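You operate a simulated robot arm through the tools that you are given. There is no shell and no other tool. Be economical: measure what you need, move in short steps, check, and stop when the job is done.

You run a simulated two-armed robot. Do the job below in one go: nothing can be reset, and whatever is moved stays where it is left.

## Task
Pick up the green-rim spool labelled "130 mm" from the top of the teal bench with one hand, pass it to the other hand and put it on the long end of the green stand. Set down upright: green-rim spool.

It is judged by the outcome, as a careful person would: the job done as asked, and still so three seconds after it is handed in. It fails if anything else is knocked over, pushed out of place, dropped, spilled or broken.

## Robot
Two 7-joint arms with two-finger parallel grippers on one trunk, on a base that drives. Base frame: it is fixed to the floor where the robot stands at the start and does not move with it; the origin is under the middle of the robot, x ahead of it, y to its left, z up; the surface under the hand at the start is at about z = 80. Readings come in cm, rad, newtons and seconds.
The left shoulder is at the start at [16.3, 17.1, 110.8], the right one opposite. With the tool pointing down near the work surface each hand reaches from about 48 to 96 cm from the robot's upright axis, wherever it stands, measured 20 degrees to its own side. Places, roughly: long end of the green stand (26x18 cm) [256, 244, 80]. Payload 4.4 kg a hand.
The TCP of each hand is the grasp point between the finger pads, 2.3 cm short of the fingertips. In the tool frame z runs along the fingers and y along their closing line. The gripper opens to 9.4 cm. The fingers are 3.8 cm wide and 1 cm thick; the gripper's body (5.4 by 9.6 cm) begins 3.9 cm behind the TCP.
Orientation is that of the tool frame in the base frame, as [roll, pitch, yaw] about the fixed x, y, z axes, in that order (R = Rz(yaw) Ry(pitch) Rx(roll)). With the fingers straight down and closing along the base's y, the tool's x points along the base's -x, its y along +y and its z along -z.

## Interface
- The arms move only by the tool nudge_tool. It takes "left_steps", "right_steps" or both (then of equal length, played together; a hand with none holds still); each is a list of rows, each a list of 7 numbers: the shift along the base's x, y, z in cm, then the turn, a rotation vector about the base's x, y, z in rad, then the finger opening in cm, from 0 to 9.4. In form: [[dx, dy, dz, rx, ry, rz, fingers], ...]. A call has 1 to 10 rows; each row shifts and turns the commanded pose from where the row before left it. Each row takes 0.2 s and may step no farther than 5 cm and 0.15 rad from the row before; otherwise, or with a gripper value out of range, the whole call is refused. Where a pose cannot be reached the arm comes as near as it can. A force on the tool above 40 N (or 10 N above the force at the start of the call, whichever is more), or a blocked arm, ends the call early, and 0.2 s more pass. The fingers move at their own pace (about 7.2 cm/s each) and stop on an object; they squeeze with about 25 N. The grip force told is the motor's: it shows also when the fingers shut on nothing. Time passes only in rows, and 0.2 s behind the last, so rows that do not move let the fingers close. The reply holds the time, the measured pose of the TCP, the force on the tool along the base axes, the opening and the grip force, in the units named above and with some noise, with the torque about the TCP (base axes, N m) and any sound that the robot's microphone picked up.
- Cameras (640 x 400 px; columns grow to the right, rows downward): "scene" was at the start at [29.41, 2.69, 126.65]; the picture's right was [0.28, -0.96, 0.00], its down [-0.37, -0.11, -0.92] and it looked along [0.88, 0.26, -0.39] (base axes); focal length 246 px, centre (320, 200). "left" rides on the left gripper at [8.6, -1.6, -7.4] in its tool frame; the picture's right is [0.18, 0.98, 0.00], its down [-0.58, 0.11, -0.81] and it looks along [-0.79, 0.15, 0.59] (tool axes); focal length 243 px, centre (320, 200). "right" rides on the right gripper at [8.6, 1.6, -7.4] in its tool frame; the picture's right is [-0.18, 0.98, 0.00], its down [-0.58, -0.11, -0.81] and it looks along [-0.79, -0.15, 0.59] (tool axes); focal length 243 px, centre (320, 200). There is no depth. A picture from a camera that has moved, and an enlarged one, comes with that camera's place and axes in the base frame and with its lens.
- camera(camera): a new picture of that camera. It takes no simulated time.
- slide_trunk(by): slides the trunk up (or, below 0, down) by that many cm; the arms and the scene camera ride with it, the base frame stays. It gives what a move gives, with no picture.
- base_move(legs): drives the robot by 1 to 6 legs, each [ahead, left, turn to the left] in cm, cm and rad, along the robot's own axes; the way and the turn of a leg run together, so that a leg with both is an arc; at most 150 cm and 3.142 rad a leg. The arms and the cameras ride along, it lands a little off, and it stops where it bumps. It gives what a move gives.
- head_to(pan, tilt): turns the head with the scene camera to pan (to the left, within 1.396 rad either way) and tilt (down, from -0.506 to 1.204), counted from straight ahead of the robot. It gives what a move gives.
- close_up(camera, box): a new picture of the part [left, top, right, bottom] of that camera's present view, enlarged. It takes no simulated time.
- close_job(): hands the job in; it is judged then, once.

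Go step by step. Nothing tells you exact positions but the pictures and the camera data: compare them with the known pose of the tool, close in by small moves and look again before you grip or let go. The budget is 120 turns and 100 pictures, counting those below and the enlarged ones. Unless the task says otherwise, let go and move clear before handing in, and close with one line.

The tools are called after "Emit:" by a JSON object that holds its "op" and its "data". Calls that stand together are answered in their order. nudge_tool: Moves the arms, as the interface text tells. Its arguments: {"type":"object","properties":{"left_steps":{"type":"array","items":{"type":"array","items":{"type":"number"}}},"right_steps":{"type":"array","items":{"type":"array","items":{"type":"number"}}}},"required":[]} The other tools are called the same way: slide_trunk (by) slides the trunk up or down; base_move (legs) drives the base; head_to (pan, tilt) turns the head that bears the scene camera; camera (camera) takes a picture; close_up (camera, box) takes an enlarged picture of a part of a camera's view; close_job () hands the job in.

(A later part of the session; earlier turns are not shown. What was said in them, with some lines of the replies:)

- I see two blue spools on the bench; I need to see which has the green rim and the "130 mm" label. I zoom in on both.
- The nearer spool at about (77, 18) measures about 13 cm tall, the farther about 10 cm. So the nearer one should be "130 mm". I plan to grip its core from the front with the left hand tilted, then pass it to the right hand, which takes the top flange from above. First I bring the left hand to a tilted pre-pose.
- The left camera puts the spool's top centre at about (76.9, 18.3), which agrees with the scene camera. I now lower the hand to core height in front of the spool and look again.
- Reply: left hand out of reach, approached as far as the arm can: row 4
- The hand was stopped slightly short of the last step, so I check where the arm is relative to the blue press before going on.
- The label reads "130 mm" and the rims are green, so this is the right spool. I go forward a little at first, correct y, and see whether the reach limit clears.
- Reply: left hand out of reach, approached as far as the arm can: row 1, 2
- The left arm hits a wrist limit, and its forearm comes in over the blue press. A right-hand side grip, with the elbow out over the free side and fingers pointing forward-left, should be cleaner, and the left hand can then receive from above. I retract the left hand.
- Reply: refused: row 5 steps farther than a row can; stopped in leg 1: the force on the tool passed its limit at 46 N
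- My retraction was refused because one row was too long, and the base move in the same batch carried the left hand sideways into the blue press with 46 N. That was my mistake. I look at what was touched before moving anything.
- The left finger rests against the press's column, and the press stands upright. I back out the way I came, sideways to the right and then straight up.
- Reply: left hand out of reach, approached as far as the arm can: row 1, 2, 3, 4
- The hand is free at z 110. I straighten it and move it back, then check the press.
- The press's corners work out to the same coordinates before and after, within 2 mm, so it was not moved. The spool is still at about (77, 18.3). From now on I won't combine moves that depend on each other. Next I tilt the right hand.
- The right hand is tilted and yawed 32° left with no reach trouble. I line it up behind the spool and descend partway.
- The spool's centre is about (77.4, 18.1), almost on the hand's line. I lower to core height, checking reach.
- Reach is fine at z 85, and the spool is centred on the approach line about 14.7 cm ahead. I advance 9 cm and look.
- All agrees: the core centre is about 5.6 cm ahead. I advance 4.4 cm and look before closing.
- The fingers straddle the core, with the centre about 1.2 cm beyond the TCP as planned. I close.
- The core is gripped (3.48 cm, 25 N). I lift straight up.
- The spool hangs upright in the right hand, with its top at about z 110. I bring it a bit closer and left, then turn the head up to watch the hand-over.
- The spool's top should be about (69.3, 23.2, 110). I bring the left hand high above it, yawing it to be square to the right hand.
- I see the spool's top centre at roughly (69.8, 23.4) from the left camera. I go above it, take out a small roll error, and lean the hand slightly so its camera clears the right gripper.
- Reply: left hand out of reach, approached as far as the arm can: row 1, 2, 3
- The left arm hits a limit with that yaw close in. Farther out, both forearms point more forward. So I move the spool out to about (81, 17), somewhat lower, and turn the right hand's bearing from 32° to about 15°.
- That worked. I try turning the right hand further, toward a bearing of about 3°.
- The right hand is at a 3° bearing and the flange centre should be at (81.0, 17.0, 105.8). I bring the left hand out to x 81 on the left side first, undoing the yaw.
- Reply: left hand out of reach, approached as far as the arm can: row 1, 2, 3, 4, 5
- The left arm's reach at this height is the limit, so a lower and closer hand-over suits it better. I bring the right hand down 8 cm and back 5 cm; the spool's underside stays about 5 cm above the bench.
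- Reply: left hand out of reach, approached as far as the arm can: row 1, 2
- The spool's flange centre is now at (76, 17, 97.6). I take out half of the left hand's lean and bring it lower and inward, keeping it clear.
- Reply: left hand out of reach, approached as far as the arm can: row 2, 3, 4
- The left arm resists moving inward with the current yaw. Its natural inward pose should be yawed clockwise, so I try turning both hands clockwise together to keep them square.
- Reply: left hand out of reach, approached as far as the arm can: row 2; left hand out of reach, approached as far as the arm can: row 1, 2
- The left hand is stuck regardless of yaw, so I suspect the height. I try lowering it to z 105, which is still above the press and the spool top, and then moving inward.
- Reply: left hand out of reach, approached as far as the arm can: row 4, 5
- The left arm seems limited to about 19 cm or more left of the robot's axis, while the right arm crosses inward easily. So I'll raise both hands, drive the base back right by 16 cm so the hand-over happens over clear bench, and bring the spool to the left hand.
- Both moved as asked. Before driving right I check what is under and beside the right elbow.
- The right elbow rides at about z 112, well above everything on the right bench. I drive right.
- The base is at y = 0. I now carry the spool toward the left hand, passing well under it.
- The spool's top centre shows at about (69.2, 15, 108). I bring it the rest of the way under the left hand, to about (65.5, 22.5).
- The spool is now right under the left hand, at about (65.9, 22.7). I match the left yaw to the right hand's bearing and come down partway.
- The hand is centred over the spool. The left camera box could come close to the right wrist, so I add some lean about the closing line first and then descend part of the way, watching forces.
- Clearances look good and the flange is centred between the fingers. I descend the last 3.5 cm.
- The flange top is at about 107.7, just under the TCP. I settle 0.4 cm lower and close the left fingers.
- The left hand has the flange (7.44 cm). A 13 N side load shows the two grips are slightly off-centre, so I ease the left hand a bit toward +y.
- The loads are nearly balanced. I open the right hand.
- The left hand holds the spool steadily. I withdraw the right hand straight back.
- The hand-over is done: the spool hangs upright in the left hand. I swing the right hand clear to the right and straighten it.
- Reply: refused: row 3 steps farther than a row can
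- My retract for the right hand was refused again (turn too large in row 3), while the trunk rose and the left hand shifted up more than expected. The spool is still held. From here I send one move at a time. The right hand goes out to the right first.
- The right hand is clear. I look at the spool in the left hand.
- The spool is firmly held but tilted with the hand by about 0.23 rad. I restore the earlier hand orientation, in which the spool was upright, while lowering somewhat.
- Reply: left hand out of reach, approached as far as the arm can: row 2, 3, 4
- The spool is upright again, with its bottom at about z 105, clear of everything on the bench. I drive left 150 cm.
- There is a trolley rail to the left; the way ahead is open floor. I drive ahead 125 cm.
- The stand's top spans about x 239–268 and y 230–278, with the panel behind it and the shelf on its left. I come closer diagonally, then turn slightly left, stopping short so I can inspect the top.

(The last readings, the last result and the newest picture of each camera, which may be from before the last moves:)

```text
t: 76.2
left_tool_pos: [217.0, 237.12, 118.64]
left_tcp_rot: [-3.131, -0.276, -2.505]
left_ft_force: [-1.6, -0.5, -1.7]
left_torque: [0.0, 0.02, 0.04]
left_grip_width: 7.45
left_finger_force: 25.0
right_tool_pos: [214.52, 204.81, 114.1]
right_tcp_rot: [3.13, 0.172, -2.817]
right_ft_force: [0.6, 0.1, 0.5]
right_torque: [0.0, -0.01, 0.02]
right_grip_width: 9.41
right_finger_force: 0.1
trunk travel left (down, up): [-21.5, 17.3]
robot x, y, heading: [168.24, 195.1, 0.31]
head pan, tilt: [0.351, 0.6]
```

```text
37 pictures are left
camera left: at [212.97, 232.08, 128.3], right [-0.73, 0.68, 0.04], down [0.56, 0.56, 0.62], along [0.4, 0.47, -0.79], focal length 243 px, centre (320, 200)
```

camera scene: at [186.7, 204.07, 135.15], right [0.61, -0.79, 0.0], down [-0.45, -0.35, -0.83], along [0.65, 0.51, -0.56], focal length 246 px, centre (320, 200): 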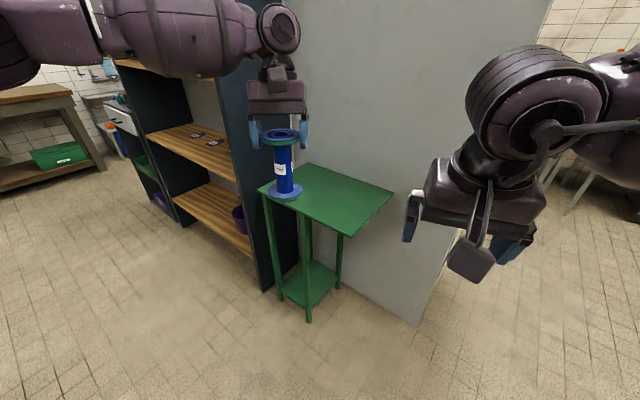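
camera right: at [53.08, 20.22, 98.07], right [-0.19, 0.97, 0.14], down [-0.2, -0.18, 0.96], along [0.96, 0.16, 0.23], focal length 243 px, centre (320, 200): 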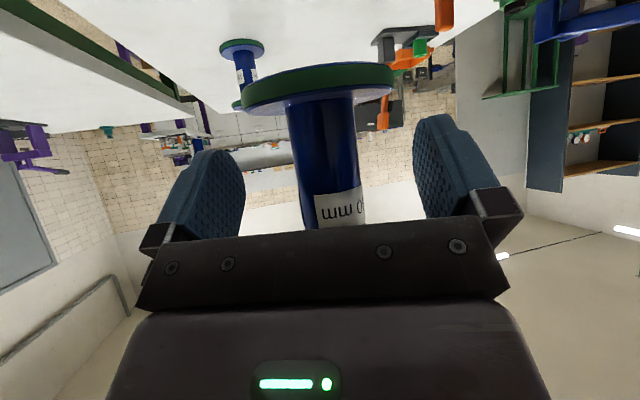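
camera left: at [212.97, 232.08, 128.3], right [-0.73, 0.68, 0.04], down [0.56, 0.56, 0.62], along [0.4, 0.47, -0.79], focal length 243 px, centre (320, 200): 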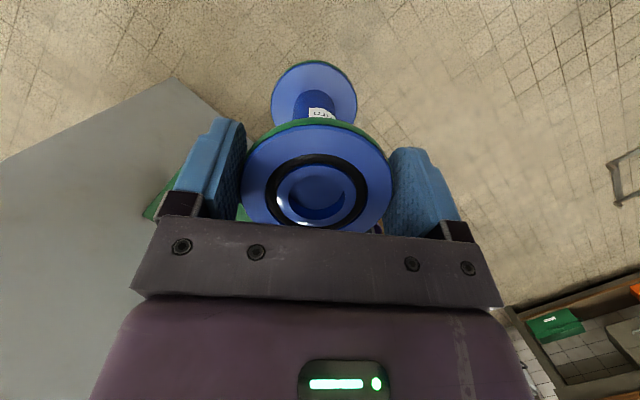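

The top is about x 241–274, y 233–281. The legs stand under the far-left half, so the long overhanging end is the right one, around (257, 246). I drive 30 cm ahead and 3 cm right, so the spool passes above the stand.

Emit:
{"op": "base_move", "data": {"legs": [[30, -3, 0]]}}

Emit:
{"op": "camera", "data": {"camera": "scene"}}

Emit:
{"op": "camera", "data": {"camera": "left"}}

```text
t: 78.2
left_tool_pos: [246.67, 243.3, 118.76]
left_tcp_rot: [-3.131, -0.276, -2.503]
left_ft_force: [-0.3, 0.6, -0.7]
left_torque: [-0.04, 0.02, 0.0]
left_grip_width: 7.43
left_finger_force: 25.1
right_tool_pos: [244.1, 210.95, 114.09]
right_tcp_rot: [3.131, 0.172, -2.819]
right_ft_force: [0.3, 0.1, 0.0]
right_torque: [0.0, 0.05, 0.01]
right_grip_width: 9.39
right_finger_force: 0.2
trunk travel left (down, up): [-21.5, 17.3]
robot x, y, heading: [197.92, 201.41, 0.313]
head pan, tilt: [0.351, 0.6]
```

```text
36 pictures are left
camera scene: at [216.21, 210.29, 135.14], right [0.61, -0.79, 0.0], down [-0.45, -0.35, -0.82], along [0.65, 0.51, -0.57], focal length 246 px, centre (320, 200)
```

scene: 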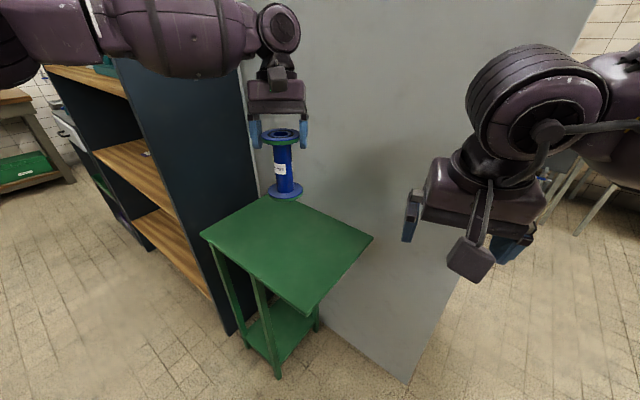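

```text
35 pictures are left
camera left: at [242.52, 238.26, 128.31], right [-0.73, 0.68, 0.04], down [0.56, 0.56, 0.62], along [0.4, 0.47, -0.79], focal length 243 px, centre (320, 200)
```

left: 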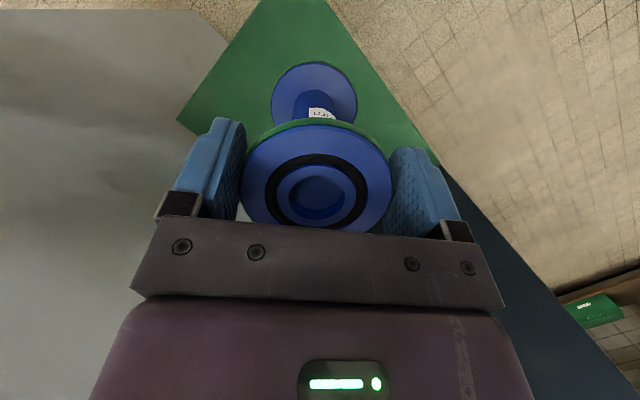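

The stand's top is x 240–271, y 232–277; the spool is now at (246.7, 243.3). I shift it to (256, 245) and lower to about 9 cm above the top.

Emit:
{"op": "nudge_tool", "data": {"left_steps": [[2.3, 0.4, -4, 0, 0, 0, 5.5], [2.3, 0.4, -4, 0, 0, 0, 5.5], [2.3, 0.4, -4, 0, 0, 0, 5.5], [2.4, 0.5, -4, 0, 0, 0, 5.5]]}}

Emit:
{"op": "camera", "data": {"camera": "scene"}}

Emit:
{"op": "camera", "data": {"camera": "left"}}

```text
t: 79.2
left_tool_pos: [244.94, 247.47, 105.7]
left_tcp_rot: [-3.13, -0.276, -2.506]
left_ft_force: [0.2, -0.1, -2.5]
left_torque: [0.02, 0.03, -0.02]
left_grip_width: 7.43
left_finger_force: 24.9
left hand out of reach, approached as far as the arm can: row 1, 2, 3, 4
right_tool_pos: [243.93, 211.03, 114.11]
right_tcp_rot: [3.131, 0.173, -2.819]
right_ft_force: [0.3, -0.6, -0.4]
right_torque: [0.03, 0.03, 0.01]
right_grip_width: 9.38
right_finger_force: 0.0
trunk travel left (down, up): [-21.5, 17.3]
robot x, y, heading: [198.27, 201.02, 0.311]
head pan, tilt: [0.351, 0.6]
```

```text
34 pictures are left
camera scene: at [216.18, 210.32, 135.13], right [0.61, -0.79, 0.0], down [-0.45, -0.35, -0.82], along [0.65, 0.51, -0.57], focal length 246 px, centre (320, 200)
```

scene: 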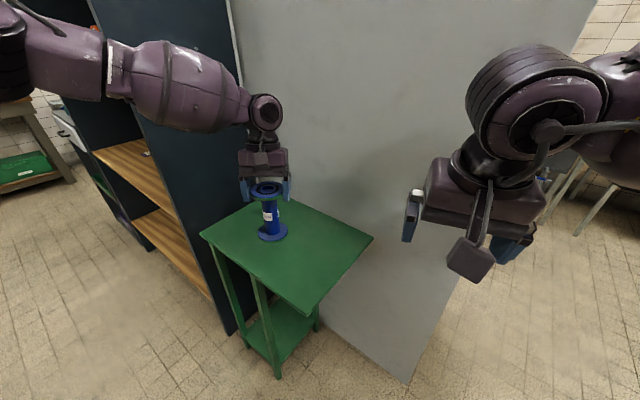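

```text
33 pictures are left
camera left: at [240.92, 242.51, 115.29], right [-0.73, 0.68, 0.04], down [0.55, 0.56, 0.62], along [0.4, 0.47, -0.79], focal length 243 px, centre (320, 200)
```

left: 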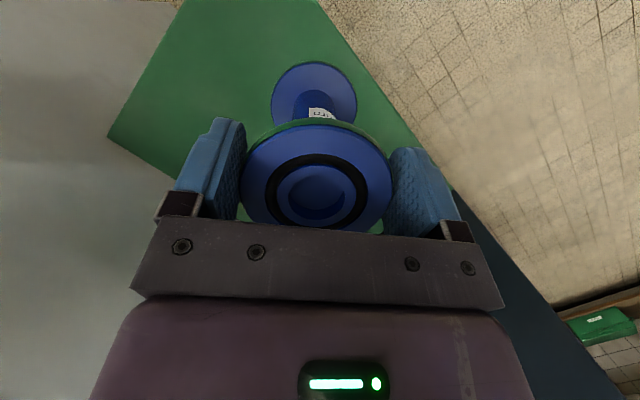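

The arm is at its inner limit and slid a bit, with the spool still upright at (245, 247.5). I use the base for the sideways correction: about 9.7 cm ahead and 5.7 cm right.

Emit:
{"op": "base_move", "data": {"legs": [[9.7, -5.7, 0]]}}

Emit:
{"op": "camera", "data": {"camera": "scene"}}

```text
t: 80.5
left_tool_pos: [256.11, 244.86, 105.83]
left_tcp_rot: [-3.131, -0.274, -2.506]
left_ft_force: [-0.1, 0.4, -1.6]
left_torque: [0.01, -0.01, -0.02]
left_grip_width: 7.45
left_finger_force: 24.4
right_tool_pos: [255.04, 208.41, 114.21]
right_tcp_rot: [3.129, 0.171, -2.821]
right_ft_force: [0.6, 0.4, 0.3]
right_torque: [0.0, 0.0, 0.0]
right_grip_width: 9.39
right_finger_force: 0.1
trunk travel left (down, up): [-21.5, 17.3]
robot x, y, heading: [209.07, 198.83, 0.305]
head pan, tilt: [0.351, 0.6]
```

```text
32 pictures are left
camera scene: at [227.13, 207.75, 135.15], right [0.61, -0.79, 0.0], down [-0.45, -0.35, -0.82], along [0.65, 0.5, -0.57], focal length 246 px, centre (320, 200)
```

scene: 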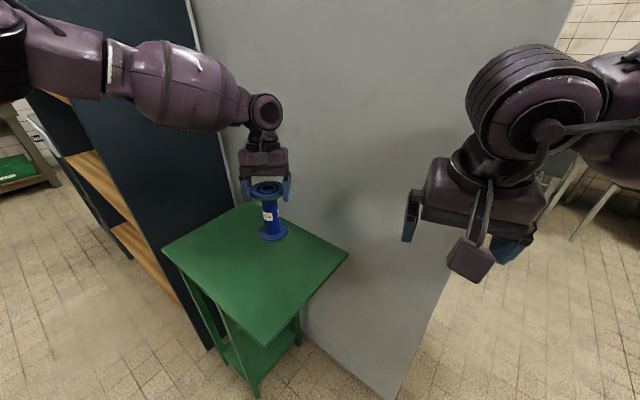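

The spool is above the target at (256.1, 244.9). I test a small vertical lowering with the arm.

Emit:
{"op": "nudge_tool", "data": {"left_steps": [[0, 0, -2, 0, 0, 0, 5.5], [0, 0, -2, 0, 0, 0, 5.5]]}}

```text
t: 81.0
left_tool_pos: [254.58, 245.25, 102.51]
left_tcp_rot: [-3.128, -0.275, -2.506]
left_ft_force: [0.4, -0.2, -2.0]
left_torque: [0.0, 0.03, 0.01]
left_grip_width: 7.47
left_finger_force: 24.9
left hand out of reach, approached as far as the arm can: row 1, 2
right_tool_pos: [255.05, 208.5, 114.18]
right_tcp_rot: [3.129, 0.173, -2.819]
right_ft_force: [0.5, -0.4, -0.4]
right_torque: [0.04, 0.04, 0.01]
right_grip_width: 9.39
right_finger_force: 0.1
trunk travel left (down, up): [-21.5, 17.3]
robot x, y, heading: [209.16, 198.9, 0.306]
head pan, tilt: [0.351, 0.6]
```

It lowers but creeps back slightly. I try the trunk instead, by 3 cm.

Emit:
{"op": "slide_trunk", "data": {"by": -3}}

```text
t: 81.8
left_tool_pos: [254.38, 245.19, 99.71]
left_tcp_rot: [-3.128, -0.271, -2.506]
left_ft_force: [-0.9, -0.4, -1.8]
left_torque: [-0.01, -0.01, 0.01]
left_grip_width: 7.46
left_finger_force: 24.9
right_tool_pos: [254.77, 208.32, 111.33]
right_tcp_rot: [3.13, 0.18, -2.821]
right_ft_force: [-0.3, 0.0, 0.3]
right_torque: [-0.01, -0.04, 0.01]
right_grip_width: 9.42
right_finger_force: 0.1
trunk travel left (down, up): [-18.5, 20.3]
robot x, y, heading: [209.18, 198.83, 0.308]
head pan, tilt: [0.351, 0.6]
```

The trunk lowers it cleanly. The spool's bottom is at about 86.5; I lower 3.5 cm more and look.

Emit:
{"op": "slide_trunk", "data": {"by": -3.5}}

Emit:
{"op": "close_up", "data": {"camera": "scene", "box": [150, 80, 370, 350]}}

Emit:
{"op": "camera", "data": {"camera": "left"}}

```text
t: 82.6
left_tool_pos: [254.51, 245.08, 96.21]
left_tcp_rot: [-3.127, -0.271, -2.507]
left_ft_force: [-0.4, -0.6, -2.0]
left_torque: [0.04, 0.04, 0.0]
left_grip_width: 7.45
left_finger_force: 25.0
right_tool_pos: [254.73, 208.39, 107.82]
right_tcp_rot: [3.13, 0.178, -2.82]
right_ft_force: [-0.2, -1.0, 0.1]
right_torque: [0.02, -0.04, 0.02]
right_grip_width: 9.41
right_finger_force: 0.0
trunk travel left (down, up): [-15.0, 23.8]
robot x, y, heading: [208.97, 199.29, 0.31]
head pan, tilt: [0.351, 0.6]
```

```text
1.48 times, centred on (260, 215) of scene
camera zoom: at [232.75, 209.56, 127.91], right [0.61, -0.79, 0.0], down [-0.45, -0.34, -0.83], along [0.65, 0.5, -0.56], focal length 364 px, centre (409, 178)
```

zoom: 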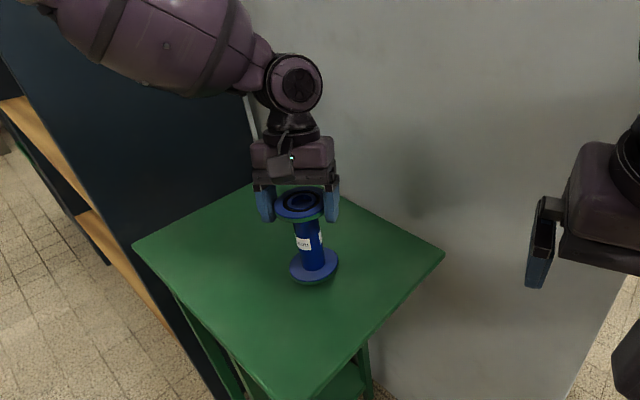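

```text
30 pictures are left
camera left: at [250.3, 240.16, 105.8], right [-0.73, 0.68, 0.04], down [0.55, 0.56, 0.62], along [0.4, 0.47, -0.78], focal length 243 px, centre (320, 200)
```

left: 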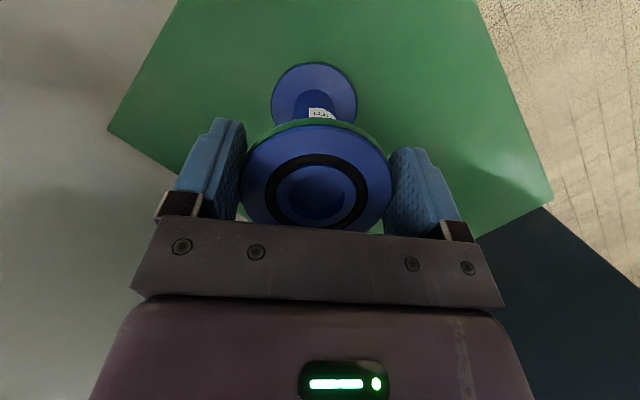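

The spool is well placed over the long end. I lower 2 cm more.

Emit:
{"op": "slide_trunk", "data": {"by": -2}}

Emit:
{"op": "close_up", "data": {"camera": "scene", "box": [200, 160, 320, 280]}}

```text
t: 83.3
left_tool_pos: [254.44, 245.1, 94.25]
left_tcp_rot: [-3.128, -0.271, -2.505]
left_ft_force: [-0.6, 0.0, -1.1]
left_torque: [0.03, -0.03, -0.02]
left_grip_width: 7.45
left_finger_force: 25.3
right_tool_pos: [254.77, 208.32, 105.86]
right_tcp_rot: [3.131, 0.177, -2.819]
right_ft_force: [0.7, 0.2, 0.0]
right_torque: [0.02, -0.01, -0.04]
right_grip_width: 9.4
right_finger_force: 0.0
trunk travel left (down, up): [-13.0, 25.8]
robot x, y, heading: [208.93, 198.57, 0.312]
head pan, tilt: [0.351, 0.6]
```

```text
3.33 times, centred on (260, 220) of scene
camera zoom: at [234.72, 210.19, 125.51], right [0.61, -0.79, 0.0], down [-0.45, -0.34, -0.83], along [0.65, 0.5, -0.56], focal length 820 px, centre (520, 133)
```

zoom: 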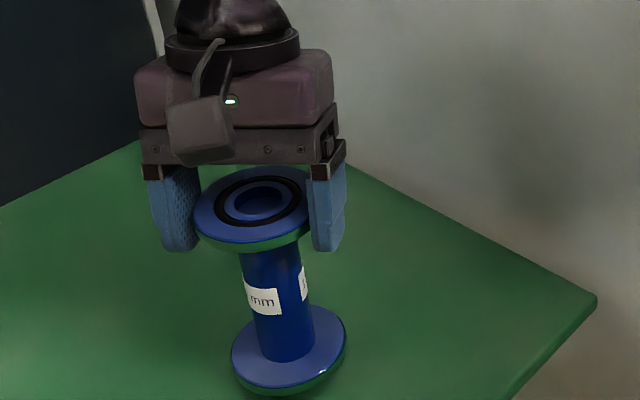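

It is about 1 cm above the surface. I lower by half-centimetres.

Emit:
{"op": "slide_trunk", "data": {"by": -0.6}}

Emit:
{"op": "slide_trunk", "data": {"by": -0.3}}

Emit:
{"op": "close_up", "data": {"camera": "scene", "box": [200, 160, 320, 280]}}

```text
t: 83.8
left_tool_pos: [254.52, 245.16, 93.65]
left_tcp_rot: [-3.128, -0.273, -2.507]
left_ft_force: [-0.1, -0.4, -2.1]
left_torque: [0.03, 0.04, 0.01]
left_grip_width: 7.44
left_finger_force: 25.3
right_tool_pos: [254.74, 208.42, 105.13]
right_tcp_rot: [3.131, 0.173, -2.821]
right_ft_force: [-0.7, -0.4, 0.1]
right_torque: [0.03, 0.0, 0.0]
right_grip_width: 9.35
right_finger_force: 0.1
trunk travel left (down, up): [-12.4, 26.4]
robot x, y, heading: [208.76, 198.62, 0.31]
head pan, tilt: [0.351, 0.6]
```

```text
t: 84.3
left_tool_pos: [254.56, 245.29, 93.11]
left_tcp_rot: [-3.128, -0.275, -2.504]
left_ft_force: [-1.2, -0.9, -1.4]
left_torque: [-0.02, 0.01, 0.02]
left_grip_width: 7.46
left_finger_force: 25.1
right_tool_pos: [254.86, 208.42, 104.73]
right_tcp_rot: [3.132, 0.175, -2.819]
right_ft_force: [-0.5, -0.5, -0.3]
right_torque: [-0.02, -0.04, -0.02]
right_grip_width: 9.39
right_finger_force: 0.1
trunk travel left (down, up): [-12.1, 26.7]
robot x, y, heading: [208.77, 198.64, 0.311]
head pan, tilt: [0.351, 0.6]
```

```text
3.33 times, centred on (260, 220) of scene
camera zoom: at [235.79, 210.56, 124.31], right [0.61, -0.79, 0.0], down [-0.45, -0.35, -0.83], along [0.65, 0.5, -0.56], focal length 820 px, centre (520, 133)
```

zoom: 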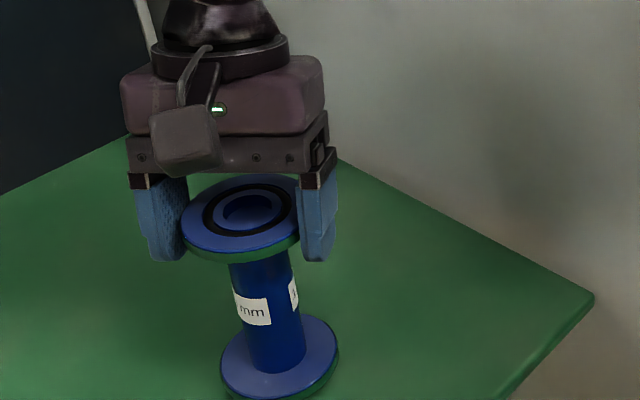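

The surface is close, with no contact yet (z force still about −1.5 N). I go on in 0.3 cm steps.

Emit:
{"op": "slide_trunk", "data": {"by": -0.3}}

Emit:
{"op": "close_up", "data": {"camera": "scene", "box": [190, 170, 330, 310]}}

```text
t: 84.8
left_tool_pos: [254.46, 245.07, 92.96]
left_tcp_rot: [-3.13, -0.273, -2.506]
left_ft_force: [-2.8, 1.7, 10.8]
left_torque: [0.6, -0.02, 0.1]
left_grip_width: 7.47
left_finger_force: 24.8
right_tool_pos: [254.89, 208.39, 104.43]
right_tcp_rot: [3.131, 0.176, -2.822]
right_ft_force: [-0.3, -0.9, 0.4]
right_torque: [0.01, 0.01, -0.01]
right_grip_width: 9.4
right_finger_force: 0.1
trunk travel left (down, up): [-11.8, 27.0]
robot x, y, heading: [208.86, 198.81, 0.305]
head pan, tilt: [0.351, 0.6]
```

```text
2.86 times, centred on (260, 240) of scene
camera zoom: at [235.99, 210.6, 124.0], right [0.61, -0.79, 0.0], down [-0.45, -0.34, -0.83], along [0.65, 0.5, -0.56], focal length 703 px, centre (491, 86)
```

zoom: 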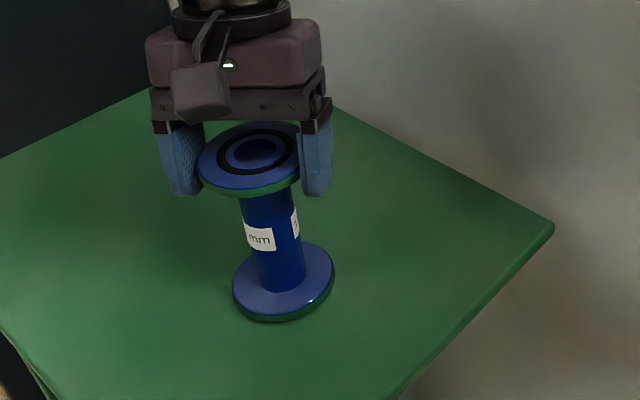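

Contact: about 11 N upward, the spool stands on the stand. I open the left fingers gently.

Emit:
{"op": "nudge_tool", "data": {"left_steps": [[0, 0, 0, 0, 0, 0, 7.3], [0, 0, 0, 0, 0, 0, 7.6], [0, 0, 0, 0, 0, 0, 8.2], [0, 0, 0, 0, 0, 0, 9.4], [0, 0, 0, 0, 0, 0, 9.4]]}}

Emit:
{"op": "camera", "data": {"camera": "left"}}

Emit:
{"op": "close_up", "data": {"camera": "scene", "box": [190, 170, 330, 310]}}

```text
t: 86.0
left_tool_pos: [254.53, 245.26, 92.76]
left_tcp_rot: [-3.128, -0.273, -2.505]
left_ft_force: [0.0, -0.6, 0.7]
left_torque: [-0.01, -0.02, -0.02]
left_grip_width: 9.41
left_finger_force: 0.1
right_tool_pos: [254.96, 208.44, 104.36]
right_tcp_rot: [3.129, 0.174, -2.82]
right_ft_force: [0.1, 0.0, -0.2]
right_torque: [0.0, 0.03, 0.02]
right_grip_width: 9.38
right_finger_force: 0.0
trunk travel left (down, up): [-11.8, 27.0]
robot x, y, heading: [208.72, 198.75, 0.309]
head pan, tilt: [0.351, 0.6]
```

```text
26 pictures are left
camera left: at [250.45, 240.23, 102.36], right [-0.73, 0.68, 0.04], down [0.56, 0.56, 0.62], along [0.4, 0.47, -0.79], focal length 243 px, centre (320, 200)
```

left: 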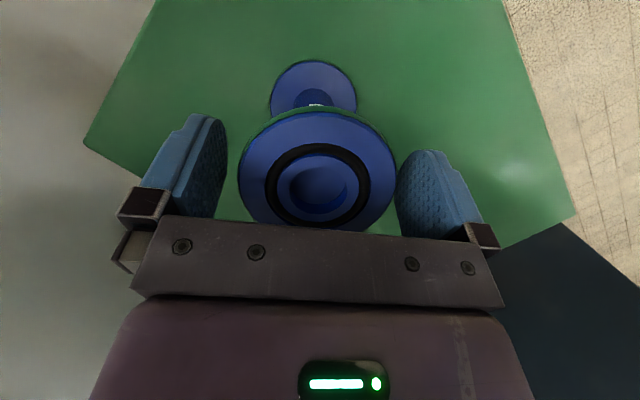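

```text
2.86 times, centred on (260, 240) of scene
camera zoom: at [236.1, 210.65, 123.94], right [0.61, -0.79, 0.0], down [-0.45, -0.35, -0.83], along [0.65, 0.5, -0.56], focal length 703 px, centre (491, 86)
```

zoom: 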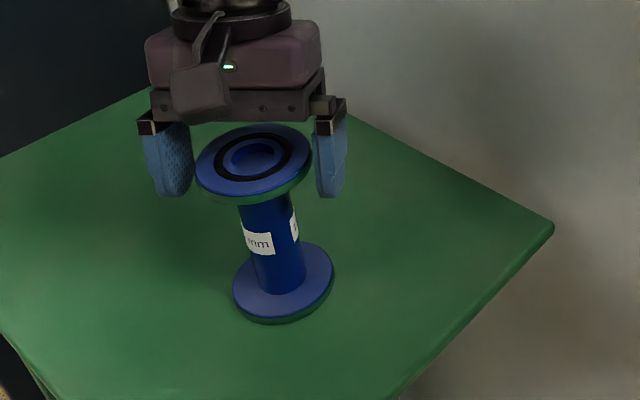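

The spool stands free and upright. I raise the trunk by 1 cm first to see that the hand rises straight.

Emit:
{"op": "slide_trunk", "data": {"by": 1}}

```text
t: 86.6
left_tool_pos: [254.58, 245.25, 93.76]
left_tcp_rot: [-3.129, -0.277, -2.508]
left_ft_force: [1.3, 0.7, 0.1]
left_torque: [0.02, 0.01, 0.0]
left_grip_width: 9.4
left_finger_force: 0.0
right_tool_pos: [255.06, 208.45, 105.36]
right_tcp_rot: [3.13, 0.172, -2.821]
right_ft_force: [0.0, 0.6, -1.0]
right_torque: [-0.04, 0.03, 0.01]
right_grip_width: 9.38
right_finger_force: 0.2
trunk travel left (down, up): [-12.8, 26.0]
robot x, y, heading: [209.27, 198.93, 0.308]
head pan, tilt: [0.351, 0.6]
```

Straight up. I raise 2.5 cm more so the fingertips clear the flange.

Emit:
{"op": "slide_trunk", "data": {"by": 2.5}}

Emit:
{"op": "camera", "data": {"camera": "left"}}

```text
t: 87.3
left_tool_pos: [254.67, 245.3, 96.07]
left_tcp_rot: [-3.131, -0.28, -2.508]
left_ft_force: [0.7, 0.3, -0.3]
left_torque: [0.0, 0.03, -0.01]
left_grip_width: 9.41
left_finger_force: 0.1
right_tool_pos: [255.08, 208.57, 107.73]
right_tcp_rot: [3.132, 0.17, -2.82]
right_ft_force: [0.1, 0.4, -0.4]
right_torque: [-0.02, 0.02, -0.02]
right_grip_width: 9.39
right_finger_force: 0.1
trunk travel left (down, up): [-15.3, 23.5]
robot x, y, heading: [208.87, 198.97, 0.304]
head pan, tilt: [0.351, 0.6]
```

```text
24 pictures are left
camera left: at [250.6, 240.33, 105.61], right [-0.73, 0.68, 0.04], down [0.56, 0.56, 0.61], along [0.4, 0.47, -0.79], focal length 243 px, centre (320, 200)
```

left: 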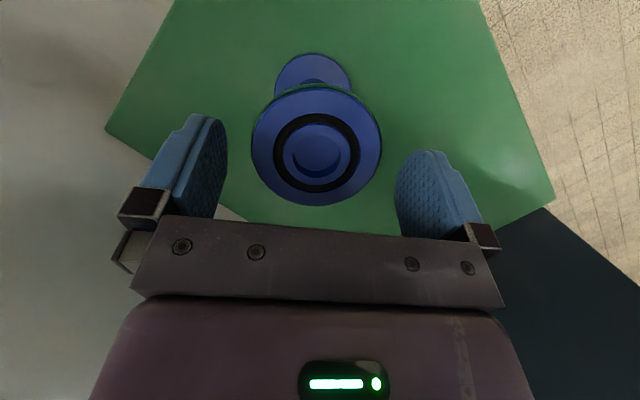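

The fingers are clear of the flange and the spool stays put. I raise 4 cm more.

Emit:
{"op": "slide_trunk", "data": {"by": 4}}

```text
t: 88.2
left_tool_pos: [254.67, 245.23, 100.12]
left_tcp_rot: [-3.13, -0.278, -2.506]
left_ft_force: [0.3, -0.1, -0.4]
left_torque: [-0.01, 0.01, 0.04]
left_grip_width: 9.42
left_finger_force: 0.1
right_tool_pos: [255.08, 208.46, 111.77]
right_tcp_rot: [3.13, 0.17, -2.821]
right_ft_force: [0.2, -0.5, 0.1]
right_torque: [-0.04, 0.06, -0.01]
right_grip_width: 9.4
right_finger_force: 0.0
trunk travel left (down, up): [-19.3, 19.5]
robot x, y, heading: [208.68, 198.95, 0.305]
head pan, tilt: [0.351, 0.6]
```

The fingertips are about 5 cm above the spool. I back the base away and check the result.

Emit:
{"op": "base_move", "data": {"legs": [[-30, 0, 0]]}}

Emit:
{"op": "camera", "data": {"camera": "scene"}}

```text
t: 90.2
left_tool_pos: [226.16, 236.1, 100.31]
left_tcp_rot: [-3.129, -0.275, -2.509]
left_ft_force: [-0.1, 0.4, -1.0]
left_torque: [-0.04, 0.01, 0.03]
left_grip_width: 9.38
left_finger_force: 0.0
right_tool_pos: [226.41, 199.34, 111.94]
right_tcp_rot: [3.129, 0.175, -2.826]
right_ft_force: [0.8, 0.6, 0.3]
right_torque: [-0.01, 0.01, 0.02]
right_grip_width: 9.4
right_finger_force: 0.1
trunk travel left (down, up): [-19.3, 19.5]
robot x, y, heading: [180.51, 189.7, 0.3]
head pan, tilt: [0.351, 0.6]
```

```text
23 pictures are left
camera scene: at [200.41, 199.31, 132.74], right [0.61, -0.79, 0.0], down [-0.45, -0.34, -0.83], along [0.66, 0.5, -0.56], focal length 246 px, centre (320, 200)
```

scene: 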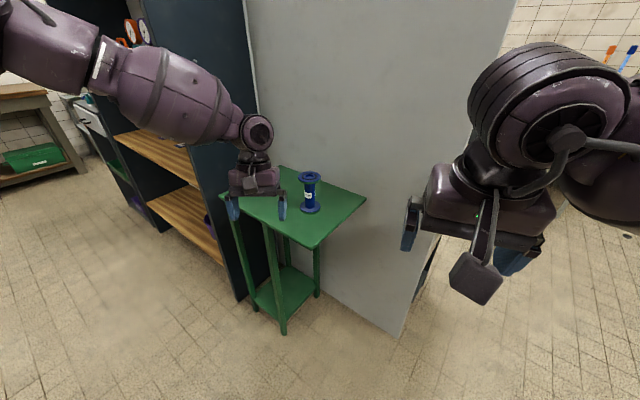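

The spool stands upright on the long, overhanging end of the green stand and both hands are clear. I hand in.

Emit:
{"op": "close_job", "data": {}}

```text
The job is handed in.
```

I picked up the 130 mm green-rim spool from the teal bench with the right hand, passed it to the left, and set it upright on the long end of the green stand. Earlier, through my error, the left hand bumped the blue press with 46 N. Measured before and after, the press's position changed by no more than about 2 mm.
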